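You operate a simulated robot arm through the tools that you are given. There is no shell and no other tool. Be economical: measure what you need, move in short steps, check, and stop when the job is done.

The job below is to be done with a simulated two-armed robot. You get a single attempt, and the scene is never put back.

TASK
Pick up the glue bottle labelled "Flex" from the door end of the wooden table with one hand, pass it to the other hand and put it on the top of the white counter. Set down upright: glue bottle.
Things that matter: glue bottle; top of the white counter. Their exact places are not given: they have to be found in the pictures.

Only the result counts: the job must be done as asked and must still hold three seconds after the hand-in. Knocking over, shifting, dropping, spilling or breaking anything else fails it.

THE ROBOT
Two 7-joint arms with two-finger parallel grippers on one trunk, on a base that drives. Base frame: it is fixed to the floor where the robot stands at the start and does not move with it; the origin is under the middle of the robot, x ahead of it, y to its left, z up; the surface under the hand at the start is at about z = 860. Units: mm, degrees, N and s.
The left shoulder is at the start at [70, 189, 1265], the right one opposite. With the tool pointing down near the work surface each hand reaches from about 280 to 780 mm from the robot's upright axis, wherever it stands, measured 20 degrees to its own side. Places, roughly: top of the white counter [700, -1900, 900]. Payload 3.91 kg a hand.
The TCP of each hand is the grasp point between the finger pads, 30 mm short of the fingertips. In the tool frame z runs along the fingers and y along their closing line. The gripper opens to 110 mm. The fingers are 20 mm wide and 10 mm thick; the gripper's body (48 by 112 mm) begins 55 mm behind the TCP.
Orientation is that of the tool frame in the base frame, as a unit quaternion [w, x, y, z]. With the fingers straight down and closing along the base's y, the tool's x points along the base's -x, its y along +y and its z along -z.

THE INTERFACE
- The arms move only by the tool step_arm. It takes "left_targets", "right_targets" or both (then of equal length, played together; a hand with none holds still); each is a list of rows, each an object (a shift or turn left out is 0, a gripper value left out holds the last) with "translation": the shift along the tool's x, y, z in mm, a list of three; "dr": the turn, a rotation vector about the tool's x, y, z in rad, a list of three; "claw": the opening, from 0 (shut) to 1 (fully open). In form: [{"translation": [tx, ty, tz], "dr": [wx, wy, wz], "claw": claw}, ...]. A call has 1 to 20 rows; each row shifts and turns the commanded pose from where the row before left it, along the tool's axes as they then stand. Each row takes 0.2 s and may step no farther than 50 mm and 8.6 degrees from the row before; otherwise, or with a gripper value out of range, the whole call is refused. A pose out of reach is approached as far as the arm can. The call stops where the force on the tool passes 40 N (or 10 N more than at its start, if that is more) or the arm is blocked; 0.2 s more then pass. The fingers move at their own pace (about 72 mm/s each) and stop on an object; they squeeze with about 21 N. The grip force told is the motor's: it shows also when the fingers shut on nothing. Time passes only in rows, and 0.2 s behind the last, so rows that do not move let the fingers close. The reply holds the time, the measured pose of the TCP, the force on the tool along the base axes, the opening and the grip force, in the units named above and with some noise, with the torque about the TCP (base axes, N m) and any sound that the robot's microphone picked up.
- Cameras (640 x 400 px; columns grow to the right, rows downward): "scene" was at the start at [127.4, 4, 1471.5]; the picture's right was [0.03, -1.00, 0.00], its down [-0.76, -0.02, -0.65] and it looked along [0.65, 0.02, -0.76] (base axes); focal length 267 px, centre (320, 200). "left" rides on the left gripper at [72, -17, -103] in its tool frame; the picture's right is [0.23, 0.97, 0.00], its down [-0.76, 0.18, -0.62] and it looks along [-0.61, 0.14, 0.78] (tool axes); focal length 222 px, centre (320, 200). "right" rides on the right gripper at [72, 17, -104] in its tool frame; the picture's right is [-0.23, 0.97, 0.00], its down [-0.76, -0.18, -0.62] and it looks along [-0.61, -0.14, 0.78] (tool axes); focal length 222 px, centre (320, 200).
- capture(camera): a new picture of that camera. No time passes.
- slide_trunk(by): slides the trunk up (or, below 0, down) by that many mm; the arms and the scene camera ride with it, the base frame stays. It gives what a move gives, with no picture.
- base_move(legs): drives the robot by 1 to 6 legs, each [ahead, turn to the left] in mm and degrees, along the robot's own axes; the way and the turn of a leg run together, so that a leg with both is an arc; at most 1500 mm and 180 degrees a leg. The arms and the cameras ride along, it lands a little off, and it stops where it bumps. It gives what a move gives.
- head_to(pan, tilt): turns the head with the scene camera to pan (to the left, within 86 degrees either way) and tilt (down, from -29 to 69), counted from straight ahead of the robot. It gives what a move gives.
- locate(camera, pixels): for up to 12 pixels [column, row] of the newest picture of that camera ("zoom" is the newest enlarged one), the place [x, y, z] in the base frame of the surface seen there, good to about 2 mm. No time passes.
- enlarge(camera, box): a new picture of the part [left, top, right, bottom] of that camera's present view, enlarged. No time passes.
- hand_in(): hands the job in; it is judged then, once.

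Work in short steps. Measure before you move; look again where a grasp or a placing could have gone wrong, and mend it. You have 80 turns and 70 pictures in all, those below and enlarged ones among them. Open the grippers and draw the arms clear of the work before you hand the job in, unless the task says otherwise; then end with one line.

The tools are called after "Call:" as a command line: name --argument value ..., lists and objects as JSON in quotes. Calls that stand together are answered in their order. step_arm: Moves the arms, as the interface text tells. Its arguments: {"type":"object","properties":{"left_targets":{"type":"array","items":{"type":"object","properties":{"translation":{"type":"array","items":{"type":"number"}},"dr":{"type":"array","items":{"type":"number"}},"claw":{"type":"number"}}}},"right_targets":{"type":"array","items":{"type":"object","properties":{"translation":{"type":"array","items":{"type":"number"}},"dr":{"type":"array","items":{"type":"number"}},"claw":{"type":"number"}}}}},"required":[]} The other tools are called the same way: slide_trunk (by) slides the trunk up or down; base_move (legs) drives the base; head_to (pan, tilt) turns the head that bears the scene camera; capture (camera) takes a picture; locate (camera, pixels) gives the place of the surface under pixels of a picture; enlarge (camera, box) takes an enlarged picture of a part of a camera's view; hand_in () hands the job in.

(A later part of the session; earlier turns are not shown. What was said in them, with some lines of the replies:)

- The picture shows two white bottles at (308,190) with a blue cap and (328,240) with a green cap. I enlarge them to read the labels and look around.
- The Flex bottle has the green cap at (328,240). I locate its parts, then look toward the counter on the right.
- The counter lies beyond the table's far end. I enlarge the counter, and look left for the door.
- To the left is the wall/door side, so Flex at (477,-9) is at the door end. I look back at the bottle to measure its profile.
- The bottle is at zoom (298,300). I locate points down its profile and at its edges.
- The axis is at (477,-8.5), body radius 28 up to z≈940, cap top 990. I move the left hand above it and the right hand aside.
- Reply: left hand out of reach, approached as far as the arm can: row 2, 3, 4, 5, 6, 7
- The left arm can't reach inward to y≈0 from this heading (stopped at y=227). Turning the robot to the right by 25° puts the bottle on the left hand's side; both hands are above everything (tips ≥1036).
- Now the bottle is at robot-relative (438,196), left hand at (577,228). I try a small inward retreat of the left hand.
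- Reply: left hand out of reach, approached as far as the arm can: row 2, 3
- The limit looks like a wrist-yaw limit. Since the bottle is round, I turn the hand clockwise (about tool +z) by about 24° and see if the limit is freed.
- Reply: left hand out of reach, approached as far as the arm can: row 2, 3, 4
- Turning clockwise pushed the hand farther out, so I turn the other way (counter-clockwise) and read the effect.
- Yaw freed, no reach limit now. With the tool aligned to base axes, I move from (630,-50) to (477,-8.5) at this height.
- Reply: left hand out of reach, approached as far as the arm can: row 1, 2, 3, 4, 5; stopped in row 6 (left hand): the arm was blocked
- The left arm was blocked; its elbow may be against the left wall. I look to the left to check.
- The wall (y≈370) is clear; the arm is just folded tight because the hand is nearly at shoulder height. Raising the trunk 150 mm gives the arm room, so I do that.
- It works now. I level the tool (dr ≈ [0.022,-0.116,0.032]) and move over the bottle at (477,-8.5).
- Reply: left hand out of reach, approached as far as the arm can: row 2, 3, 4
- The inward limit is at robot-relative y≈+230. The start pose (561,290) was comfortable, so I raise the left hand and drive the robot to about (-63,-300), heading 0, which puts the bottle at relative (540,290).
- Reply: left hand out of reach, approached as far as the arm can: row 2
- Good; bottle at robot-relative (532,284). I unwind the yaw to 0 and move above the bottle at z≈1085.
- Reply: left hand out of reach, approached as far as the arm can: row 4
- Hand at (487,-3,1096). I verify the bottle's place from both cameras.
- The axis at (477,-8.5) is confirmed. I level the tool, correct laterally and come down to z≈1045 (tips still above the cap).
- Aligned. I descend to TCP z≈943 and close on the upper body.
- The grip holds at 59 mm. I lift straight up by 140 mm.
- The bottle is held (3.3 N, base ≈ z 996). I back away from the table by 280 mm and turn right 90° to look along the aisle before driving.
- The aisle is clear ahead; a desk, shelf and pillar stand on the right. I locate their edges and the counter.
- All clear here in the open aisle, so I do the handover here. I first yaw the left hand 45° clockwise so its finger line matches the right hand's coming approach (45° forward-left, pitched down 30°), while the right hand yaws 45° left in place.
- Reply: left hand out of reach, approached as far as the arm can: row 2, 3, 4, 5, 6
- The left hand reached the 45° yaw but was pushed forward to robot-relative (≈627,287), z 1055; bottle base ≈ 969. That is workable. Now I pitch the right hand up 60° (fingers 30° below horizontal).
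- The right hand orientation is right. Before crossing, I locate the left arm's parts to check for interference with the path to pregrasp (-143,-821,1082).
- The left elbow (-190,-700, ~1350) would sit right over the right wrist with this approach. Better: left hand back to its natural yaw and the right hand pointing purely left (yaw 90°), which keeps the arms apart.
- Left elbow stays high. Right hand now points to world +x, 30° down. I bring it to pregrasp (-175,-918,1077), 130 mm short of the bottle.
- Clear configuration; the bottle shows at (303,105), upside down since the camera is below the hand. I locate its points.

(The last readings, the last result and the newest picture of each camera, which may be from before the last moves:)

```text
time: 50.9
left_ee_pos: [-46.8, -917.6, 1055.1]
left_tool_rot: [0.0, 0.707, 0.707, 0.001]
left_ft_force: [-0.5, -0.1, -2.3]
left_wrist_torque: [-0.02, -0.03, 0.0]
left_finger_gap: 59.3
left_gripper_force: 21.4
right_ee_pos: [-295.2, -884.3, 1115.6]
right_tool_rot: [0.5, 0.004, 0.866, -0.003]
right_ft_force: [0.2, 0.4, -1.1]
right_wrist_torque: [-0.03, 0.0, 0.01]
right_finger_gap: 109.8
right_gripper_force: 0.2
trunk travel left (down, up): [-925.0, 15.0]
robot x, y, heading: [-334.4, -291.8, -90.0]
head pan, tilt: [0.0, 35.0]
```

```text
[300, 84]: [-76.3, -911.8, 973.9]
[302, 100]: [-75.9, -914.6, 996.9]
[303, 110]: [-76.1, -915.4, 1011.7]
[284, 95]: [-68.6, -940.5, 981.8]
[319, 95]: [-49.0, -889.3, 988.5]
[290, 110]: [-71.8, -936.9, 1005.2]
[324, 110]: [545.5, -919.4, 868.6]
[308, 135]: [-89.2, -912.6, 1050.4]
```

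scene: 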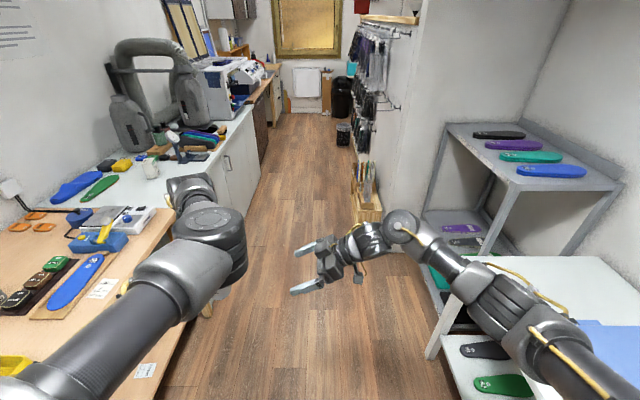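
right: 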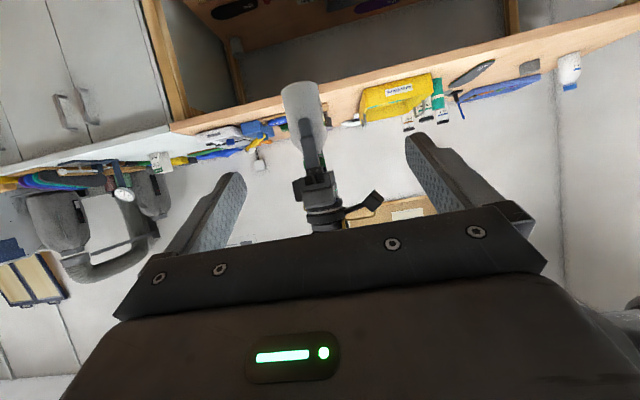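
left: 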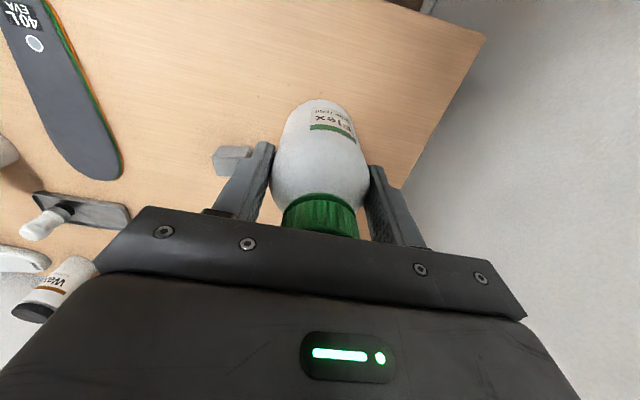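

Bottle axis (-48,-917.5), base ≈969 confirmed. I close up to 100 mm short of the grasp.

Call:
step_arm --right_targets '[{"translation": [-6.85, -8.3, 38.2]}, {"translation": [-6.85, -8.3, 38.2]}, {"translation": [-6.85, -8.3, 38.2]}, {"translation": [-6.85, -8.3, 38.2]}, {"translation": [0, 0, 0]}]'

Call:
capture --camera "right"

```text
time: 52.1
left_ee_pos: [-46.7, -918.1, 1054.1]
left_tool_rot: [0.0, 0.708, 0.706, 0.001]
left_ft_force: [0.0, 0.7, -2.6]
left_wrist_torque: [0.01, -0.01, -0.02]
left_finger_gap: 59.4
left_gripper_force: 21.3
right_ee_pos: [-149.1, -917.7, 1060.0]
right_tool_rot: [0.5, 0.003, 0.866, -0.001]
right_ft_force: [-0.8, -0.1, -0.2]
right_wrist_torque: [0.01, -0.01, -0.02]
right_finger_gap: 110.2
right_gripper_force: 0.0
trunk travel left (down, up): [-925.0, 15.0]
robot x, y, heading: [-334.4, -292.9, -90.3]
head pan, tilt: [0.0, 35.0]
```

```text
41 pictures are left
```

right: 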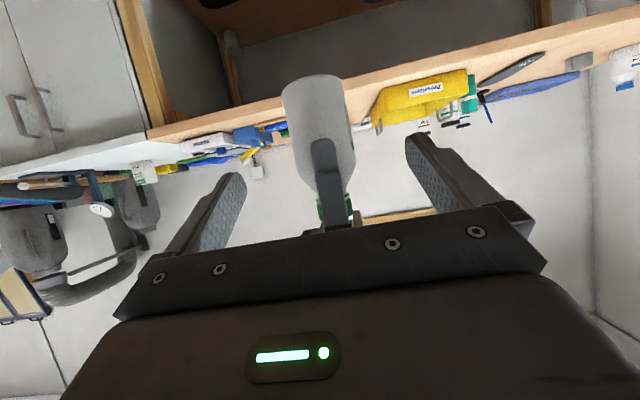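

Aligned. I advance 99 mm along the fingers to the grasp.

Call:
step_arm --right_targets '[{"translation": [-0.6, 0, 33]}, {"translation": [-0.6, 0, 33]}, {"translation": [-0.6, 0, 33]}, {"translation": [0, 0, 0]}]'

Call:
capture --camera "right"

```text
time: 53.1
left_ee_pos: [-45.4, -918.2, 1053.4]
left_tool_rot: [-0.001, 0.707, 0.707, 0.001]
left_ft_force: [0.5, -0.4, -3.0]
left_wrist_torque: [-0.01, 0.03, 0.0]
left_finger_gap: 59.3
left_gripper_force: 21.1
right_ee_pos: [-107.6, -903.4, 1040.1]
right_tool_rot: [0.499, 0.004, 0.866, -0.002]
right_ft_force: [-0.9, 0.2, -0.5]
right_wrist_torque: [-0.03, 0.0, 0.01]
right_finger_gap: 109.9
right_gripper_force: 0.1
right hand out of reach, approached as far as the arm can: row 1, 2, 3
trunk travel left (down, up): [-925.0, 15.0]
robot x, y, heading: [-336.0, -292.6, -90.4]
head pan, tilt: [0.0, 35.0]
```

```text
40 pictures are left
```

right: 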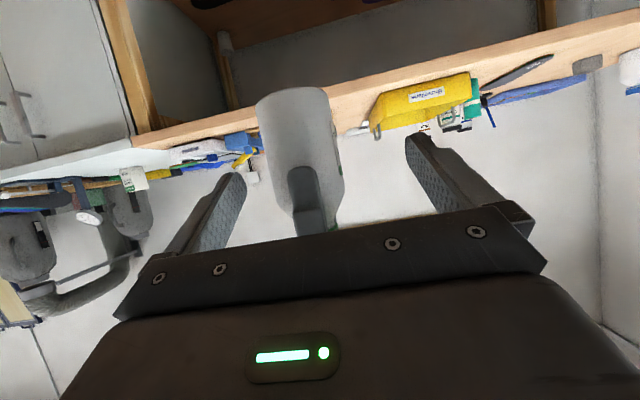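

The right hand hit its reach limit at x=-107. I back it off 50 mm, then bring the bottle nearer: left hand 80 mm toward the robot and 35 mm inward, the right hand following 80 mm.

Call:
step_arm --right_targets '[{"translation": [0, -7, -35]}, {"translation": [0, -8, -35]}, {"translation": [0, 20, 0]}, {"translation": [0, 20, 0]}, {"translation": [0, 20, 0]}, {"translation": [0, 20, 0]}, {"translation": [0, 0, 0]}]' --left_targets '[{"translation": [0, 0, 0]}, {"translation": [0, 0, 0]}, {"translation": [20, 0, 0]}, {"translation": [20, 0, 0]}, {"translation": [20, -17, 0]}, {"translation": [20, -18, 0]}, {"translation": [0, 0, 0]}]'

Call:
capture --camera "right"

```text
time: 54.7
left_ee_pos: [-82.3, -839.8, 1052.0]
left_tool_rot: [-0.001, 0.707, 0.707, 0.002]
left_ft_force: [-0.4, 0.0, -1.6]
left_wrist_torque: [0.03, 0.0, 0.02]
left_finger_gap: 59.3
left_gripper_force: 21.2
right_ee_pos: [-168.3, -841.0, 1075.6]
right_tool_rot: [0.5, 0.004, 0.866, -0.001]
right_ft_force: [0.1, 0.2, 1.4]
right_wrist_torque: [-0.01, -0.01, 0.02]
right_finger_gap: 110.0
right_gripper_force: 0.0
trunk travel left (down, up): [-925.0, 15.0]
robot x, y, heading: [-336.2, -289.5, -90.5]
head pan, tilt: [0.0, 35.0]
```

```text
39 pictures are left
```

right: 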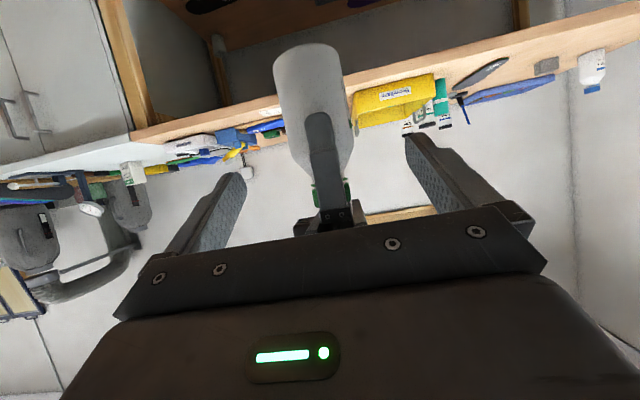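

Everything moved as asked. Axis is (-82,-840), base ≈966. I lower the right hand 20 mm along tool x, then advance 94 mm.

Call:
step_arm --right_targets '[{"translation": [20.4, 1, 0]}, {"translation": [0, 0, 31]}, {"translation": [0, 0, 31]}, {"translation": [0, 0, 0]}]'

Call:
capture --camera "right"

```text
time: 55.7
left_ee_pos: [-83.1, -838.9, 1053.3]
left_tool_rot: [0.0, 0.707, 0.707, 0.0]
left_ft_force: [-0.4, 0.2, -2.8]
left_wrist_torque: [-0.01, -0.03, -0.03]
left_finger_gap: 59.5
left_gripper_force: 20.7
right_ee_pos: [-127.9, -837.8, 1028.2]
right_tool_rot: [0.501, 0.004, 0.866, -0.003]
right_ft_force: [0.1, -0.3, 0.7]
right_wrist_torque: [-0.02, 0.02, 0.0]
right_finger_gap: 110.0
right_gripper_force: 0.1
trunk travel left (down, up): [-925.0, 15.0]
robot x, y, heading: [-337.5, -292.7, -90.3]
head pan, tilt: [0.0, 35.0]
```

```text
38 pictures are left
```

right: 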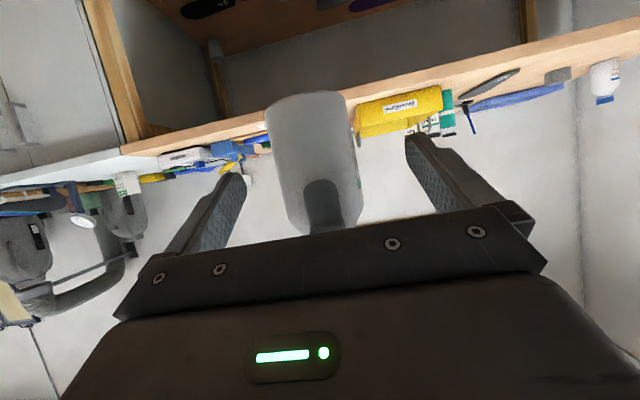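

No limit this time, and the bottle lies between the fingers. The last 32 mm follows.

Call:
step_arm --right_targets '[{"translation": [0, -1, 16]}, {"translation": [0, 0, 16]}, {"translation": [0, 0, 0]}]'

Call:
capture --camera "right"

Call:
capture --camera "scene"

```text
time: 56.5
left_ee_pos: [-82.6, -839.7, 1053.4]
left_tool_rot: [-0.001, 0.706, 0.708, 0.001]
left_ft_force: [0.6, -0.5, -2.4]
left_wrist_torque: [0.01, 0.02, 0.0]
left_finger_gap: 59.4
left_gripper_force: 21.0
right_ee_pos: [-98.8, -839.2, 1011.2]
right_tool_rot: [0.5, 0.003, 0.866, -0.001]
right_ft_force: [0.0, -0.6, -1.2]
right_wrist_torque: [-0.04, -0.07, 0.02]
right_finger_gap: 110.1
right_gripper_force: 0.0
trunk travel left (down, up): [-925.0, 15.0]
robot x, y, heading: [-338.9, -292.3, -90.1]
head pan, tilt: [0.0, 35.0]
```

```text
37 pictures are left
```

right: 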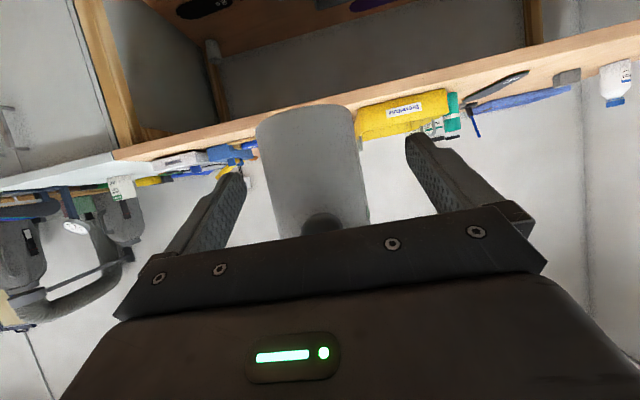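

```text
36 pictures are left
```

scene: 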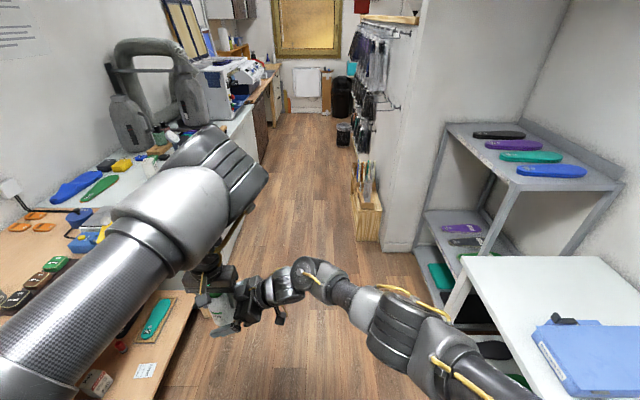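

In place without contact. I close the right gripper.

Call:
step_arm --right_targets '[{"claw": 0}, {"claw": 0}, {"claw": 0}, {"claw": 0}, {"claw": 0}]'

Call:
capture --camera "right"

```text
time: 57.7
left_ee_pos: [-82.6, -838.1, 1052.9]
left_tool_rot: [-0.002, 0.707, 0.707, 0.001]
left_ft_force: [-4.4, 21.9, 5.1]
left_wrist_torque: [0.21, 0.29, 0.03]
left_finger_gap: 59.2
left_gripper_force: 20.9
right_ee_pos: [-98.7, -840.2, 1012.8]
right_tool_rot: [0.5, 0.005, 0.866, -0.003]
right_ft_force: [5.1, -21.6, -5.3]
right_wrist_torque: [0.62, 0.03, -0.42]
right_finger_gap: 58.8
right_gripper_force: 20.8
trunk travel left (down, up): [-925.0, 15.0]
robot x, y, heading: [-334.9, -290.7, -90.3]
head pan, tilt: [0.0, 35.0]
```

```text
35 pictures are left
```

right: 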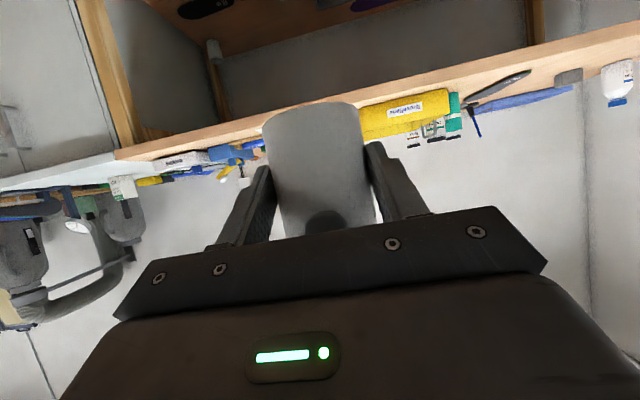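

Right grip holds (58.8 mm), with a 22 N lateral preload on y. I relieve it by stepping the right hand about 1 mm to -y.

Call:
step_arm --right_targets '[{"translation": [0, -1.2, 0]}, {"translation": [0, 0, 0]}]'

```text
time: 58.3
left_ee_pos: [-81.1, -838.7, 1053.4]
left_tool_rot: [0.0, 0.707, 0.708, 0.001]
left_ft_force: [0.7, 14.2, -3.4]
left_wrist_torque: [0.24, 0.03, -0.01]
left_finger_gap: 59.4
left_gripper_force: 21.3
right_ee_pos: [-98.2, -841.4, 1013.9]
right_tool_rot: [0.5, 0.003, 0.866, -0.001]
right_ft_force: [-0.2, -14.8, 0.6]
right_wrist_torque: [0.31, -0.09, -0.17]
right_finger_gap: 59.0
right_gripper_force: 20.7
trunk travel left (down, up): [-925.0, 15.0]
robot x, y, heading: [-335.5, -296.7, -90.3]
head pan, tilt: [0.0, 35.0]
```

Call:
step_arm --right_targets '[{"translation": [0, -1.8, 0]}, {"translation": [0, 0, 0]}]'

```text
time: 58.9
left_ee_pos: [-80.6, -840.6, 1053.0]
left_tool_rot: [0.001, 0.708, 0.707, 0.0]
left_ft_force: [6.3, 1.7, -13.9]
left_wrist_torque: [0.38, -0.31, 0.04]
left_finger_gap: 59.3
left_gripper_force: 21.7
right_ee_pos: [-97.3, -841.7, 1013.5]
right_tool_rot: [0.501, 0.003, 0.865, -0.001]
right_ft_force: [-6.4, -1.5, 10.7]
right_wrist_torque: [-0.32, -0.12, -0.07]
right_finger_gap: 59.1
right_gripper_force: 20.5
trunk travel left (down, up): [-925.0, 15.0]
robot x, y, heading: [-335.7, -291.7, -90.2]
head pan, tilt: [0.0, 35.0]
```

The lateral preload is gone. Now I open the left gripper.

Call:
step_arm --left_targets '[{"claw": 0.7}, {"claw": 1}, {"claw": 1}, {"claw": 1}]'

Call:
capture --camera "right"

Call:
capture --camera "left"

```text
time: 59.5
left_ee_pos: [-70.1, -842.5, 1056.0]
left_tool_rot: [0.013, 0.702, 0.712, 0.004]
left_ft_force: [31.3, -9.7, -12.7]
left_wrist_torque: [0.01, 0.06, 0.25]
left_finger_gap: 94.7
left_gripper_force: 0.0
right_ee_pos: [-103.0, -843.1, 1008.9]
right_tool_rot: [0.497, 0.005, 0.868, 0.0]
right_ft_force: [-31.6, 10.4, 10.8]
right_wrist_torque: [-0.47, -1.91, 0.12]
right_finger_gap: 58.8
right_gripper_force: 21.1
trunk travel left (down, up): [-925.0, 15.0]
robot x, y, heading: [-333.5, -290.2, -90.2]
head pan, tilt: [0.0, 35.0]
stopped in row 3 (left hand): the force on the tool passed its limit at 45 N (the readings are from after the stop); the commanded pose is now the measured one
```

```text
34 pictures are left
```

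right: 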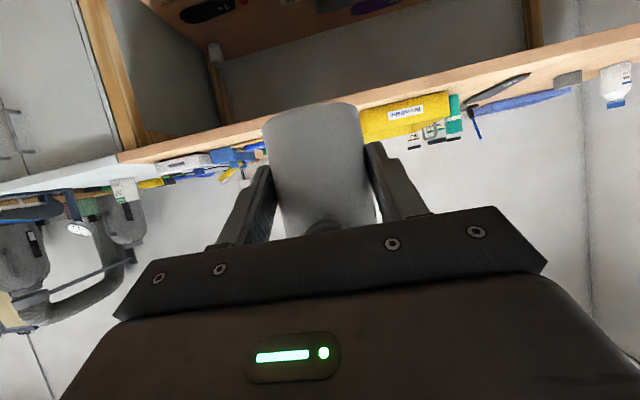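

```text
33 pictures are left
```

left: 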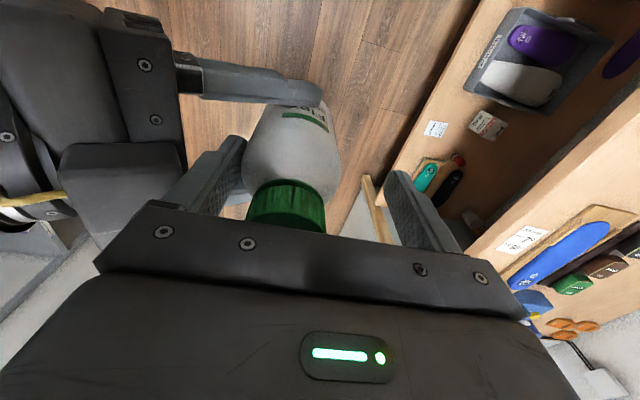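

The left's inner finger touched the right palm on opening (31 N) — the bottle remains held by the right. I narrow the left to ~86 mm to sit between bottle and palm.

Call:
step_arm --left_targets '[{"claw": 0.78}, {"claw": 0.78}]'

```text
time: 60.1
left_ee_pos: [-74.5, -840.5, 1055.6]
left_tool_rot: [0.007, 0.705, 0.709, 0.003]
left_ft_force: [11.9, 0.0, -0.1]
left_wrist_torque: [-0.06, 0.2, -0.13]
left_finger_gap: 79.6
left_gripper_force: 0.0
right_ee_pos: [-101.1, -842.8, 1009.1]
right_tool_rot: [0.497, 0.004, 0.868, 0.001]
right_ft_force: [-12.2, -0.6, -0.6]
right_wrist_torque: [0.03, -0.76, 0.16]
right_finger_gap: 58.8
right_gripper_force: 21.3
trunk travel left (down, up): [-925.0, 15.0]
robot x, y, heading: [-337.6, -292.2, -90.6]
head pan, tilt: [0.0, 35.0]
```

A 12 N push remains. I ease the left 1.5 mm to +x and lift slowly while watching the force.

Call:
step_arm --left_targets '[{"translation": [0, 1.5, 0]}, {"translation": [0, 0, -4]}, {"translation": [0, 0, 0]}]'

```text
time: 60.9
left_ee_pos: [-73.3, -842.3, 1059.4]
left_tool_rot: [0.007, 0.704, 0.71, 0.004]
left_ft_force: [9.1, 0.7, -5.3]
left_wrist_torque: [-0.1, -0.14, -0.16]
left_finger_gap: 80.9
left_gripper_force: 0.1
right_ee_pos: [-100.5, -842.0, 1009.5]
right_tool_rot: [0.498, 0.004, 0.867, 0.0]
right_ft_force: [-10.5, -0.9, 2.7]
right_wrist_torque: [0.12, -0.48, 0.15]
right_finger_gap: 58.7
right_gripper_force: 21.1
trunk travel left (down, up): [-925.0, 15.0]
robot x, y, heading: [-336.7, -293.8, -90.3]
head pan, tilt: [0.0, 35.0]
```

Forces are small; I continue lifting the left hand in small steps.

Call:
step_arm --left_targets '[{"translation": [0, 0, -8]}, {"translation": [0, 0, -10]}, {"translation": [0, 0, -12]}, {"translation": [0, 0, -15]}, {"translation": [0, 0, 0]}]'

Call:
capture --camera "left"

```text
time: 62.1
left_ee_pos: [-73.7, -843.1, 1104.3]
left_tool_rot: [0.007, 0.704, 0.71, 0.002]
left_ft_force: [1.2, -0.7, 0.6]
left_wrist_torque: [0.03, 0.0, 0.0]
left_finger_gap: 85.7
left_gripper_force: 0.0
right_ee_pos: [-100.6, -842.3, 1009.5]
right_tool_rot: [0.497, 0.005, 0.868, -0.001]
right_ft_force: [0.0, -0.2, 0.4]
right_wrist_torque: [-0.05, 0.02, -0.05]
right_finger_gap: 58.7
right_gripper_force: 20.9
trunk travel left (down, up): [-925.0, 15.0]
robot x, y, heading: [-336.7, -293.7, -90.1]
head pan, tilt: [0.0, 35.0]
```

```text
32 pictures are left
```

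left: 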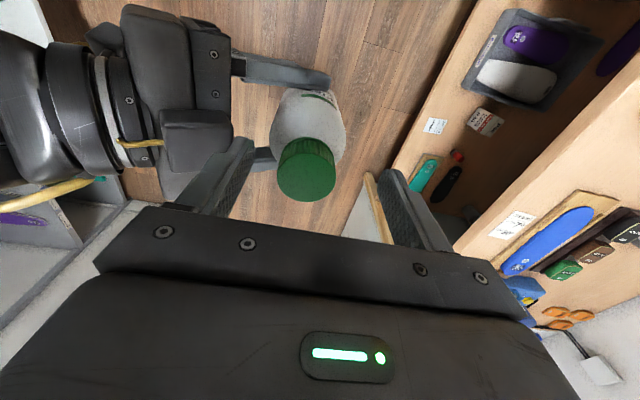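

Released cleanly. I lift the left further and draw it left, then check the bottle in the right's grip.

Call:
step_arm --left_targets '[{"translation": [0, 0, -40]}, {"translation": [0, 0, -30]}, {"translation": [0, 40, 0]}, {"translation": [0, 40, 0]}, {"translation": [0, 0, 0]}]'

Call:
capture --camera "left"

Call:
enlarge --camera "scene" --box '[160, 220, 340, 350]'

```text
time: 63.3
left_ee_pos: [4.4, -839.2, 1175.1]
left_tool_rot: [0.008, 0.704, 0.71, 0.002]
left_ft_force: [-0.3, 0.6, -0.2]
left_wrist_torque: [-0.02, -0.04, -0.01]
left_finger_gap: 86.0
left_gripper_force: 0.1
right_ee_pos: [-101.7, -840.8, 1012.2]
right_tool_rot: [0.497, 0.003, 0.868, 0.0]
right_ft_force: [-0.5, 0.7, 0.6]
right_wrist_torque: [0.0, 0.04, 0.02]
right_finger_gap: 58.8
right_gripper_force: 21.3
trunk travel left (down, up): [-925.0, 15.0]
robot x, y, heading: [-337.0, -292.3, -90.1]
head pan, tilt: [0.0, 35.0]
```

```text
31 pictures are left
```

left: 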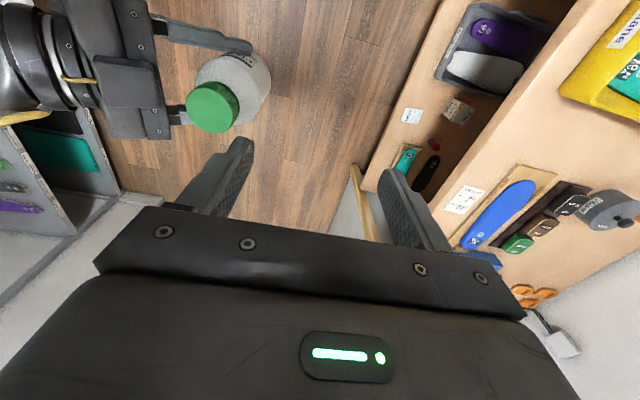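

```text
3.08 times, centred on (250, 285) of scene
```

zoom: 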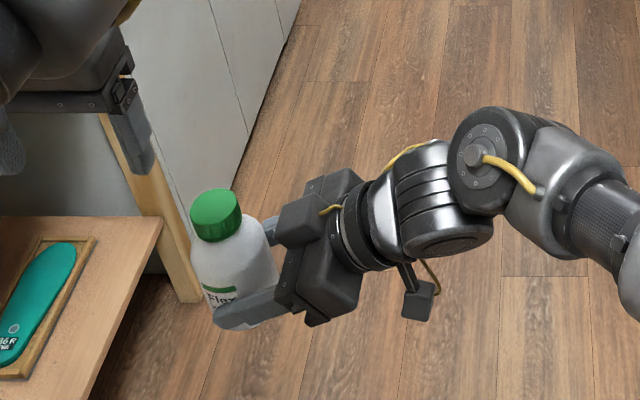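

The bottle is in the right hand. I measure its uprightness: cap centre and body points.

Call:
locate --camera "zoom" --pixels '[[213, 205], [195, 210], [238, 205], [215, 192], [218, 222], [225, 255], [228, 275], [262, 250], [195, 265]]'

Call:
locate --camera "left" --pixels '[[212, 107], [192, 107], [232, 107], [212, 88], [212, 125], [250, 90]]'

Call:
capture --camera "right"

```text
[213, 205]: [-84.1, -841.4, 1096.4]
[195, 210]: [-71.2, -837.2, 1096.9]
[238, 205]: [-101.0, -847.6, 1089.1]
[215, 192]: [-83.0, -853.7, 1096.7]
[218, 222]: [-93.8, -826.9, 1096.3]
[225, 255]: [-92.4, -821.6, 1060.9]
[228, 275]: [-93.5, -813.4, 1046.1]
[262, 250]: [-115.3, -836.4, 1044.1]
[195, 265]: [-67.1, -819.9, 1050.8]
```

```text
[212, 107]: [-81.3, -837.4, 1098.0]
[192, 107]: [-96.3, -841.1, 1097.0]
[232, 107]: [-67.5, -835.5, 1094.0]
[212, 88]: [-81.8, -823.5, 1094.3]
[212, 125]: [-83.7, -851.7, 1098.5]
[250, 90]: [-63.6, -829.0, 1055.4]
```

```text
29 pictures are left
```

right: 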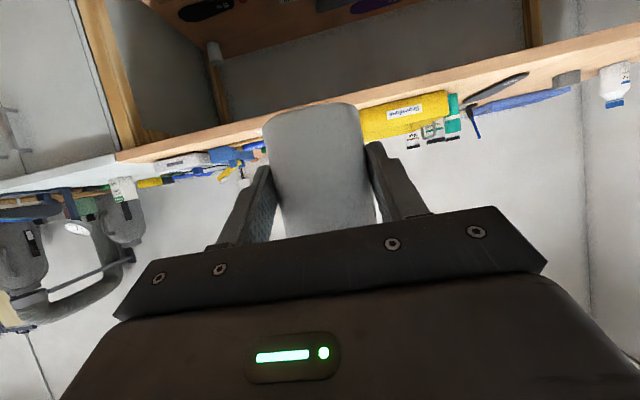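

The bottle is upright (cap top flat at 1097, axis (-84,-839), base ≈965, i.e. TCP −47). I swing the right hand back to its own side and then yaw it 90° clockwise to point straight ahead of the robot.

Call:
step_arm --right_targets '[{"translation": [21.2, 0, -36.8]}, {"translation": [21.2, 0, -36.8]}, {"translation": [21.2, 0, -36.8]}, {"translation": [21.2, 0, -36.8]}, {"translation": [21.2, 0, -36.8]}, {"translation": [21.2, 0, -36.8]}, {"translation": [21.2, 0, -36.8]}, {"translation": [21.2, 0, -36.8]}, {"translation": [21.2, 0, -36.8]}, {"translation": [21.2, 0, -36.8]}, {"translation": [0, 0, 0]}]'

Call:
step_arm --right_targets '[{"dr": [0.1134, 0, 0.0655]}, {"dr": [0.1134, 0, 0.0655]}, {"dr": [0.1134, 0, 0.0655]}, {"dr": [0.1134, 0, 0.0655]}, {"dr": [0.1134, 0, 0.0655]}, {"dr": [0.1134, 0, 0.0655]}, {"dr": [0.1134, 0, 0.0655]}, {"dr": [0.1134, 0, 0.0655]}, {"dr": [0.1134, 0, 0.0655]}, {"dr": [0.1134, 0, 0.0655]}, {"dr": [0.1134, 0, 0.0655]}, {"dr": [0.1134, 0, 0.0655]}, {"translation": [0, 0, 0]}]'

Call:
capture --camera "scene"

```text
time: 65.7
left_ee_pos: [5.3, -840.3, 1175.2]
left_tool_rot: [0.007, 0.704, 0.711, 0.003]
left_ft_force: [0.1, -1.1, 0.2]
left_wrist_torque: [0.0, 0.01, -0.01]
left_finger_gap: 85.9
left_gripper_force: 0.0
right_ee_pos: [-524.9, -841.9, 1012.7]
right_tool_rot: [0.499, 0.004, 0.867, 0.0]
right_ft_force: [-0.1, -0.5, -0.9]
right_wrist_torque: [-0.05, 0.02, 0.0]
right_finger_gap: 58.9
right_gripper_force: 20.7
trunk travel left (down, up): [-925.0, 15.0]
robot x, y, heading: [-335.1, -294.2, -90.1]
head pan, tilt: [0.0, 35.0]
```

```text
time: 68.5
left_ee_pos: [5.0, -840.9, 1174.5]
left_tool_rot: [0.007, 0.704, 0.711, 0.002]
left_ft_force: [0.6, -0.4, 0.6]
left_wrist_torque: [0.01, 0.0, -0.02]
left_finger_gap: 85.9
left_gripper_force: 0.0
right_ee_pos: [-527.1, -840.2, 1012.0]
right_tool_rot: [0.35, 0.614, 0.612, -0.355]
right_ft_force: [-0.1, 0.3, -0.1]
right_wrist_torque: [0.06, -0.02, 0.0]
right_finger_gap: 58.8
right_gripper_force: 21.3
trunk travel left (down, up): [-925.0, 15.0]
robot x, y, heading: [-333.4, -293.1, -90.4]
head pan, tilt: [0.0, 35.0]
```

```text
28 pictures are left
```

scene: 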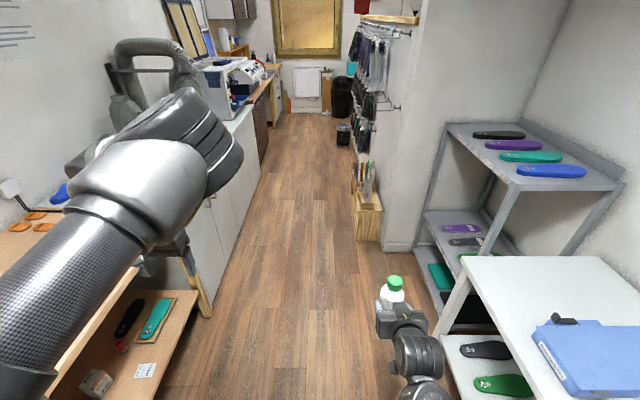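

Right hand now points ahead with the bottle at robot-relative (562,-193). I drive forward 1190 mm along the aisle and turn left 90° to face the counter.

Call:
base_move --legs '[[1190, 0], [0, 90]]'

Call:
head_to --pan -10 --tilt 50

Call:
capture --camera "scene"

```text
time: 78.4
left_ee_pos: [216.4, -1157.0, 1174.8]
left_tool_rot: [0.004, 0.0, 1.0, 0.006]
left_ft_force: [-0.3, -0.2, -0.5]
left_wrist_torque: [-0.04, 0.05, -0.01]
left_finger_gap: 86.0
left_gripper_force: 0.1
right_ee_pos: [210.3, -1689.4, 1012.0]
right_tool_rot: [0.498, 0.005, 0.867, -0.006]
right_ft_force: [0.6, -0.2, 0.4]
right_wrist_torque: [-0.01, 0.03, 0.01]
right_finger_gap: 58.4
right_gripper_force: 20.9
trunk travel left (down, up): [-925.0, 15.0]
robot x, y, heading: [-336.2, -1492.8, -0.7]
head pan, tilt: [0.0, 35.0]
```

```text
time: 79.1
left_ee_pos: [216.4, -1156.4, 1174.0]
left_tool_rot: [0.004, 0.0, 1.0, 0.007]
left_ft_force: [0.3, 0.1, -0.3]
left_wrist_torque: [-0.02, 0.0, 0.01]
left_finger_gap: 85.9
left_gripper_force: 0.1
right_ee_pos: [211.0, -1688.4, 1012.0]
right_tool_rot: [0.499, 0.006, 0.867, -0.007]
right_ft_force: [0.0, -0.4, -0.8]
right_wrist_torque: [-0.01, 0.01, -0.03]
right_finger_gap: 58.4
right_gripper_force: 20.6
trunk travel left (down, up): [-925.0, 15.0]
robot x, y, heading: [-333.8, -1491.0, -0.7]
head pan, tilt: [-10.0, 50.0]
```

```text
27 pictures are left
```

scene: 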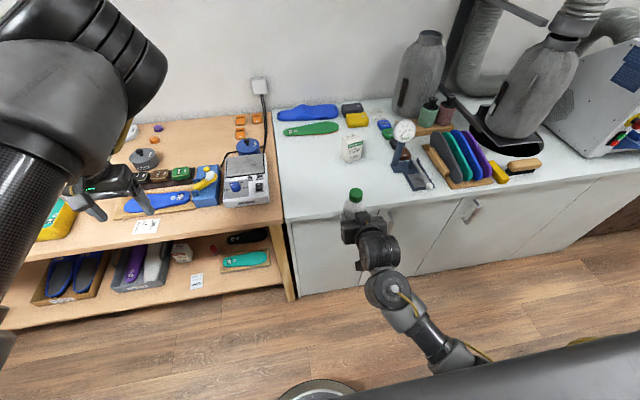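

The counter is in front; free strip between the edge and white box at (352,147). I locate edge points and neighbours.

Call:
locate --camera "scene" --pixels '[[285, 218], [330, 212], [385, 203], [310, 190], [310, 160], [352, 158], [352, 180], [405, 190], [420, 188], [380, 175], [355, 192], [275, 195]]'

Call:
enlarge --camera "scene" --box '[250, 110, 450, 260]'

```text
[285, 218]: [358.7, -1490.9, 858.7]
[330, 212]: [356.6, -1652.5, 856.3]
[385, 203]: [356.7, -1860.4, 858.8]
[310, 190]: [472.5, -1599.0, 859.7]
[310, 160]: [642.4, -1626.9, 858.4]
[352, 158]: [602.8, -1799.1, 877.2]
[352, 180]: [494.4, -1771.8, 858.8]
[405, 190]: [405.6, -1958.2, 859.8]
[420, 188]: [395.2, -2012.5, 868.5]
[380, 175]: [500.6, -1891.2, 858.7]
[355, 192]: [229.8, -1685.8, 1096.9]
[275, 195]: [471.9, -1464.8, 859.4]
```

```text
2.67 times, centred on (350, 185) of scene
```

zoom: 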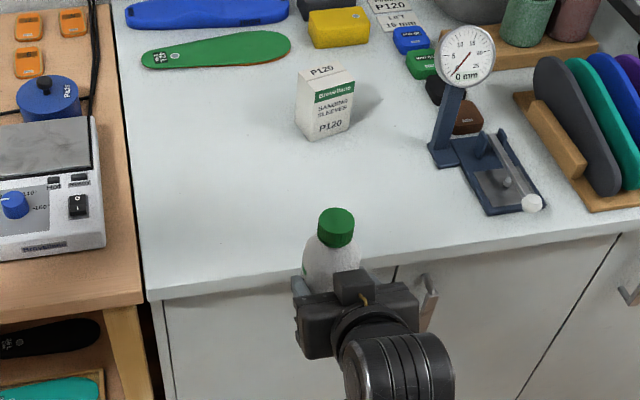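

Edge at x=357, top z=858.7. Target is axis (445,-1650), clear of the box (600,-1790). I drive ahead 160 mm with everything still well above the top (bottle base 965).

Call:
base_move --legs '[[160, 0]]'

Call:
capture --camera "scene"

```text
time: 80.5
left_ee_pos: [374.1, -1159.1, 1175.5]
left_tool_rot: [0.004, 0.001, 1.0, 0.007]
left_ft_force: [0.2, -0.5, 0.0]
left_wrist_torque: [0.02, -0.03, 0.01]
left_finger_gap: 85.6
left_gripper_force: 0.0
right_ee_pos: [369.8, -1690.6, 1012.8]
right_tool_rot: [0.499, 0.005, 0.867, -0.006]
right_ft_force: [-0.9, 0.2, -3.6]
right_wrist_torque: [0.0, 0.08, 0.02]
right_finger_gap: 58.8
right_gripper_force: 20.9
trunk travel left (down, up): [-925.0, 15.0]
robot x, y, heading: [-173.2, -1492.3, -0.9]
head pan, tilt: [-10.0, 50.0]
```

```text
25 pictures are left
```

scene: 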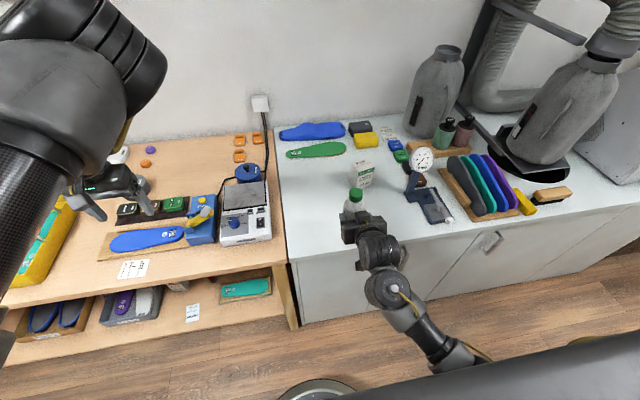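

Bottle is now over the counter edge zone at (385,-1690). I shift it +60 x, +40 y and then lower 80 mm.

Call:
step_arm --right_targets '[{"translation": [-15, 20, 26]}, {"translation": [-15, 20, 26]}, {"translation": [23, 0, 13.3]}, {"translation": [23, 0, 13.3]}, {"translation": [23.2, 0, 13.4]}, {"translation": [0, 0, 0]}]'

Call:
enlarge --camera "scene" --box '[280, 150, 440, 270]'

Call:
capture --camera "right"

```text
time: 82.0
left_ee_pos: [377.2, -1159.2, 1175.8]
left_tool_rot: [0.004, 0.0, 1.0, 0.007]
left_ft_force: [0.3, 0.7, 0.1]
left_wrist_torque: [0.01, 0.02, 0.0]
left_finger_gap: 85.8
left_gripper_force: 0.0
right_ee_pos: [432.7, -1652.4, 931.1]
right_tool_rot: [0.499, 0.007, 0.867, -0.007]
right_ft_force: [0.5, -0.3, -3.3]
right_wrist_torque: [0.01, 0.03, 0.0]
right_finger_gap: 58.7
right_gripper_force: 20.9
trunk travel left (down, up): [-925.0, 15.0]
robot x, y, heading: [-175.5, -1491.7, -0.9]
head pan, tilt: [-10.0, 50.0]
```

```text
3.33 times, centred on (360, 210) of scene
```

zoom: 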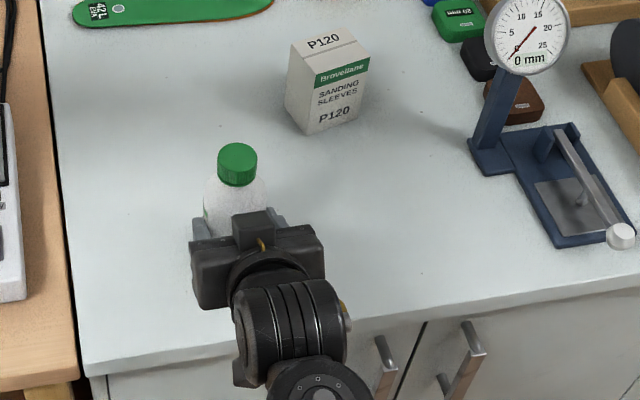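

```text
23 pictures are left
```

right: 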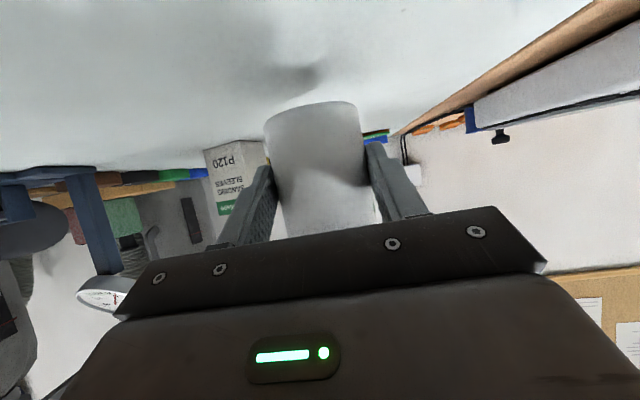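

Bottle is above the counter. I measure its cap top and bottom edge for the remaining gap and tilt.

Call:
locate --camera "right" --pixels '[[312, 112], [270, 118], [355, 112], [312, 103], [313, 150], [316, 200], [315, 90]]'

Call:
locate --camera "zoom" --pixels '[[237, 155], [223, 156], [251, 156], [237, 147], [237, 164], [210, 200], [262, 195], [230, 200]]'

```text
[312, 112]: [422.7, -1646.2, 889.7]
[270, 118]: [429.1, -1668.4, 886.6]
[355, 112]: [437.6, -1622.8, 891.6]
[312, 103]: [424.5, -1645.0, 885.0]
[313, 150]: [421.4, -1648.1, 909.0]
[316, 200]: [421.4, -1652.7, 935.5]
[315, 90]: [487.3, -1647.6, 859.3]
```

```text
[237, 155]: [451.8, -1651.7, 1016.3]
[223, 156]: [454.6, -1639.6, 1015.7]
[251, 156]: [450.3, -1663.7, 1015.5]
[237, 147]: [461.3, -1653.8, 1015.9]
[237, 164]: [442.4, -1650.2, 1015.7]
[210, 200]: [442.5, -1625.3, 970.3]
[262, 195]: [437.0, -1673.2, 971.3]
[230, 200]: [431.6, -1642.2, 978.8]
```

Cap top is flat at 1015.8, so base ≈ 884 and the gap ≈ 25 mm. I lower 20 mm, then small steps.

Call:
step_arm --right_targets '[{"translation": [8.7, 0, 5]}, {"translation": [8.7, 0, 5]}, {"translation": [0, 0, 0]}]'

Call:
step_arm --right_targets '[{"translation": [1.3, 0, 0.75]}, {"translation": [1.3, 0, 0.75]}, {"translation": [0, 0, 0]}]'

```text
time: 82.8
left_ee_pos: [376.5, -1159.2, 1173.8]
left_tool_rot: [0.004, 0.001, 1.0, 0.007]
left_ft_force: [-0.2, -0.3, 0.2]
left_wrist_torque: [-0.01, 0.0, -0.01]
left_finger_gap: 85.8
left_gripper_force: 0.1
right_ee_pos: [431.5, -1651.3, 910.1]
right_tool_rot: [0.499, 0.007, 0.867, -0.008]
right_ft_force: [0.4, 0.7, -3.0]
right_wrist_torque: [0.02, 0.05, 0.0]
right_finger_gap: 58.5
right_gripper_force: 20.6
trunk travel left (down, up): [-925.0, 15.0]
robot x, y, heading: [-176.8, -1495.9, -0.9]
head pan, tilt: [-10.0, 50.0]
```

```text
time: 83.5
left_ee_pos: [377.6, -1157.8, 1174.1]
left_tool_rot: [0.003, 0.001, 1.0, 0.008]
left_ft_force: [-0.2, 0.3, -0.5]
left_wrist_torque: [0.01, 0.03, 0.01]
left_finger_gap: 85.9
left_gripper_force: 0.0
right_ee_pos: [429.3, -1651.9, 907.8]
right_tool_rot: [0.498, 0.006, 0.867, -0.007]
right_ft_force: [0.4, 0.4, -2.9]
right_wrist_torque: [-0.02, 0.03, -0.03]
right_finger_gap: 58.4
right_gripper_force: 21.4
trunk travel left (down, up): [-925.0, 15.0]
robot x, y, heading: [-172.4, -1495.9, -0.9]
head pan, tilt: [-10.0, 50.0]
```

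No contact yet (-2.9 N). I lower 2 mm more.

Call:
step_arm --right_targets '[{"translation": [0.87, 0, 0.5]}, {"translation": [0.87, 0, 0.5]}, {"translation": [0, 0, 0]}]'

```text
time: 84.3
left_ee_pos: [376.7, -1159.7, 1173.8]
left_tool_rot: [0.004, 0.001, 1.0, 0.007]
left_ft_force: [-0.3, 0.7, -0.1]
left_wrist_torque: [0.05, -0.02, 0.0]
left_finger_gap: 85.7
left_gripper_force: 0.1
right_ee_pos: [429.6, -1652.6, 907.5]
right_tool_rot: [0.499, 0.006, 0.867, -0.008]
right_ft_force: [0.2, 0.5, -2.0]
right_wrist_torque: [-0.03, 0.06, -0.01]
right_finger_gap: 58.5
right_gripper_force: 20.8
trunk travel left (down, up): [-925.0, 15.0]
robot x, y, heading: [-175.3, -1494.5, -1.2]
head pan, tilt: [-10.0, 50.0]
```

Call:
step_arm --right_targets '[{"translation": [0.87, 0, 0.5]}, {"translation": [0.87, 0, 0.5]}, {"translation": [0, 0, 0]}]'

Call:
capture --camera "right"

```text
time: 85.2
left_ee_pos: [375.5, -1158.2, 1174.6]
left_tool_rot: [0.004, 0.0, 1.0, 0.007]
left_ft_force: [-0.6, -0.3, 0.5]
left_wrist_torque: [0.02, 0.01, 0.0]
left_finger_gap: 85.8
left_gripper_force: 0.1
right_ee_pos: [431.4, -1653.0, 905.2]
right_tool_rot: [0.5, 0.007, 0.866, -0.007]
right_ft_force: [0.3, -0.8, 5.6]
right_wrist_torque: [0.09, -0.31, -0.04]
right_finger_gap: 58.6
right_gripper_force: 20.9
trunk travel left (down, up): [-925.0, 15.0]
robot x, y, heading: [-174.0, -1492.3, -0.6]
head pan, tilt: [-10.0, 50.0]
```

```text
22 pictures are left
```

right: 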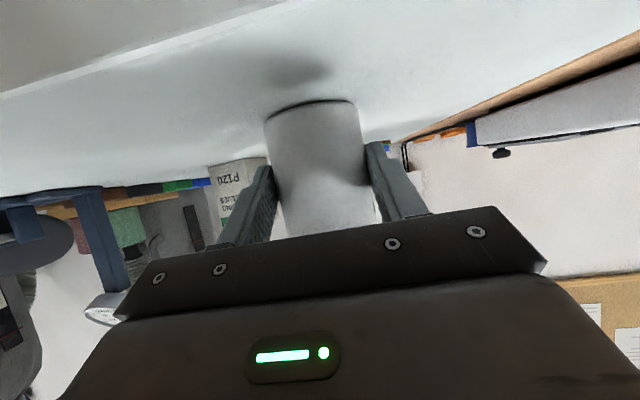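

Contact made (+5.6 N). I open the right gripper slowly.

Call:
step_arm --right_targets '[{"claw": 0.65}, {"claw": 0.8}, {"claw": 1}, {"claw": 1}, {"claw": 1}]'

Call:
capture --camera "right"

```text
time: 86.3
left_ee_pos: [376.2, -1159.5, 1174.1]
left_tool_rot: [0.003, 0.001, 1.0, 0.007]
left_ft_force: [-0.3, 0.2, -0.2]
left_wrist_torque: [0.03, -0.03, 0.0]
left_finger_gap: 85.9
left_gripper_force: 0.1
right_ee_pos: [430.7, -1652.8, 903.9]
right_tool_rot: [0.499, 0.006, 0.867, -0.007]
right_ft_force: [0.1, -0.1, -0.6]
right_wrist_torque: [0.0, -0.02, 0.01]
right_finger_gap: 109.7
right_gripper_force: 0.0
trunk travel left (down, up): [-925.0, 15.0]
robot x, y, heading: [-176.5, -1492.3, -0.4]
head pan, tilt: [-10.0, 50.0]
```

```text
21 pictures are left
```

right: 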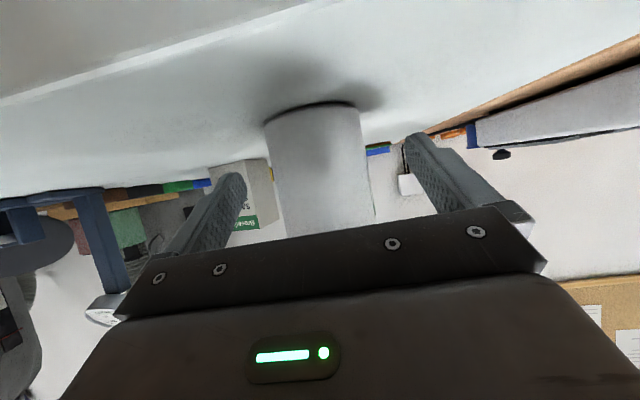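

The bottle stands free between the open fingers. I withdraw the right hand straight back along the fingers 160 mm.

Call:
step_arm --right_targets '[{"translation": [0, 0, -15]}, {"translation": [0, 0, -30]}, {"translation": [0, 0, -40]}, {"translation": [0, 0, -40]}, {"translation": [0, 0, -40]}, {"translation": [0, 0, 0]}]'

Call:
capture --camera "scene"

Call:
enlarge --camera "scene" --box '[280, 140, 440, 260]'

```text
time: 87.8
left_ee_pos: [376.2, -1157.9, 1175.8]
left_tool_rot: [0.003, 0.001, 1.0, 0.007]
left_ft_force: [0.7, -0.8, -0.3]
left_wrist_torque: [0.0, 0.03, -0.02]
left_finger_gap: 85.7
left_gripper_force: 0.0
right_ee_pos: [286.3, -1650.9, 989.2]
right_tool_rot: [0.498, 0.006, 0.867, -0.006]
right_ft_force: [0.4, 0.7, -0.6]
right_wrist_torque: [-0.01, -0.05, 0.02]
right_finger_gap: 110.0
right_gripper_force: 0.0
trunk travel left (down, up): [-925.0, 15.0]
robot x, y, heading: [-169.6, -1494.9, -0.9]
head pan, tilt: [-10.0, 50.0]
```

```text
20 pictures are left
```

scene: 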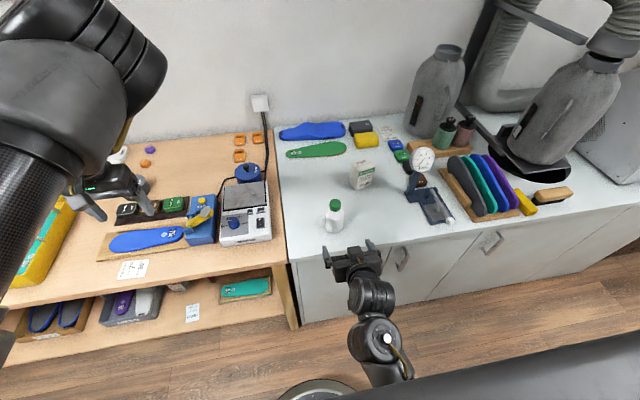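

```text
3.33 times, centred on (360, 200) of scene
```

zoom: 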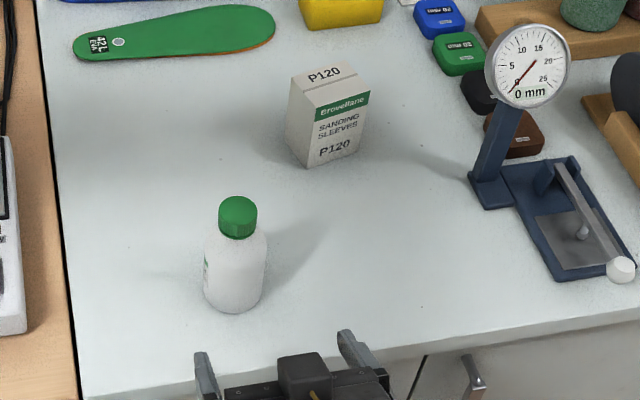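

The bottle stands upright on the counter at zoom (236,255). I open the left gripper fully and back the robot away.

Call:
step_arm --left_targets '[{"claw": 1}, {"claw": 1}, {"claw": 1}]'

Call:
base_move --legs '[[-150, 0]]'

Call:
enlarge --camera "scene" --box '[270, 110, 430, 230]'

```text
time: 88.5
left_ee_pos: [376.4, -1159.4, 1175.1]
left_tool_rot: [0.004, 0.001, 1.0, 0.007]
left_ft_force: [0.0, 0.1, 0.5]
left_wrist_torque: [-0.03, -0.01, 0.02]
left_finger_gap: 109.9
left_gripper_force: 0.0
right_ee_pos: [287.2, -1650.2, 989.6]
right_tool_rot: [0.499, 0.006, 0.867, -0.007]
right_ft_force: [0.7, -0.8, 1.1]
right_wrist_torque: [-0.01, 0.01, 0.0]
right_finger_gap: 110.0
right_gripper_force: 0.1
trunk travel left (down, up): [-925.0, 15.0]
robot x, y, heading: [-174.9, -1494.8, -0.7]
head pan, tilt: [-10.0, 50.0]
```

```text
time: 89.9
left_ee_pos: [227.2, -1157.2, 1172.6]
left_tool_rot: [0.002, 0.002, 1.0, 0.008]
left_ft_force: [-0.6, -0.5, -0.6]
left_wrist_torque: [0.03, 0.03, -0.01]
left_finger_gap: 110.4
left_gripper_force: 0.0
right_ee_pos: [136.5, -1648.2, 988.6]
right_tool_rot: [0.498, 0.007, 0.867, -0.007]
right_ft_force: [1.2, -0.2, -0.4]
right_wrist_torque: [0.02, 0.04, -0.01]
right_finger_gap: 110.0
right_gripper_force: 0.0
trunk travel left (down, up): [-925.0, 15.0]
robot x, y, heading: [-326.9, -1492.1, -1.0]
head pan, tilt: [-10.0, 50.0]
```

```text
3.33 times, centred on (350, 170) of scene
```

zoom: 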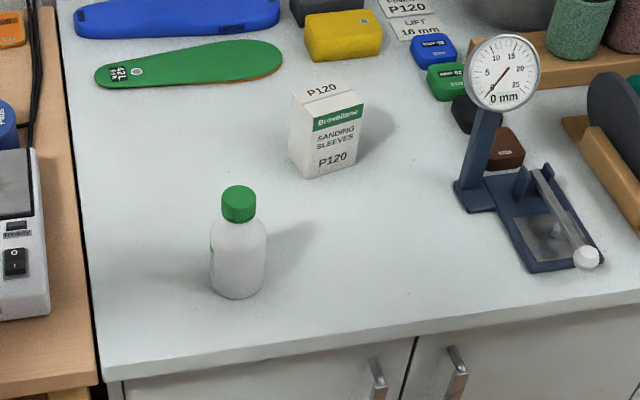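

The bottle stands upright on the counter, both grippers are open and clear. I hand in.

Call:
hand_in

```text
The job is handed in.
```

The "Flex" glue bottle was picked up with the left hand, passed to the right hand and set upright on the white counter, and I have handed the job in. In the last picture it was standing freely, with both grippers open and clear and nothing else on the counter disturbed.
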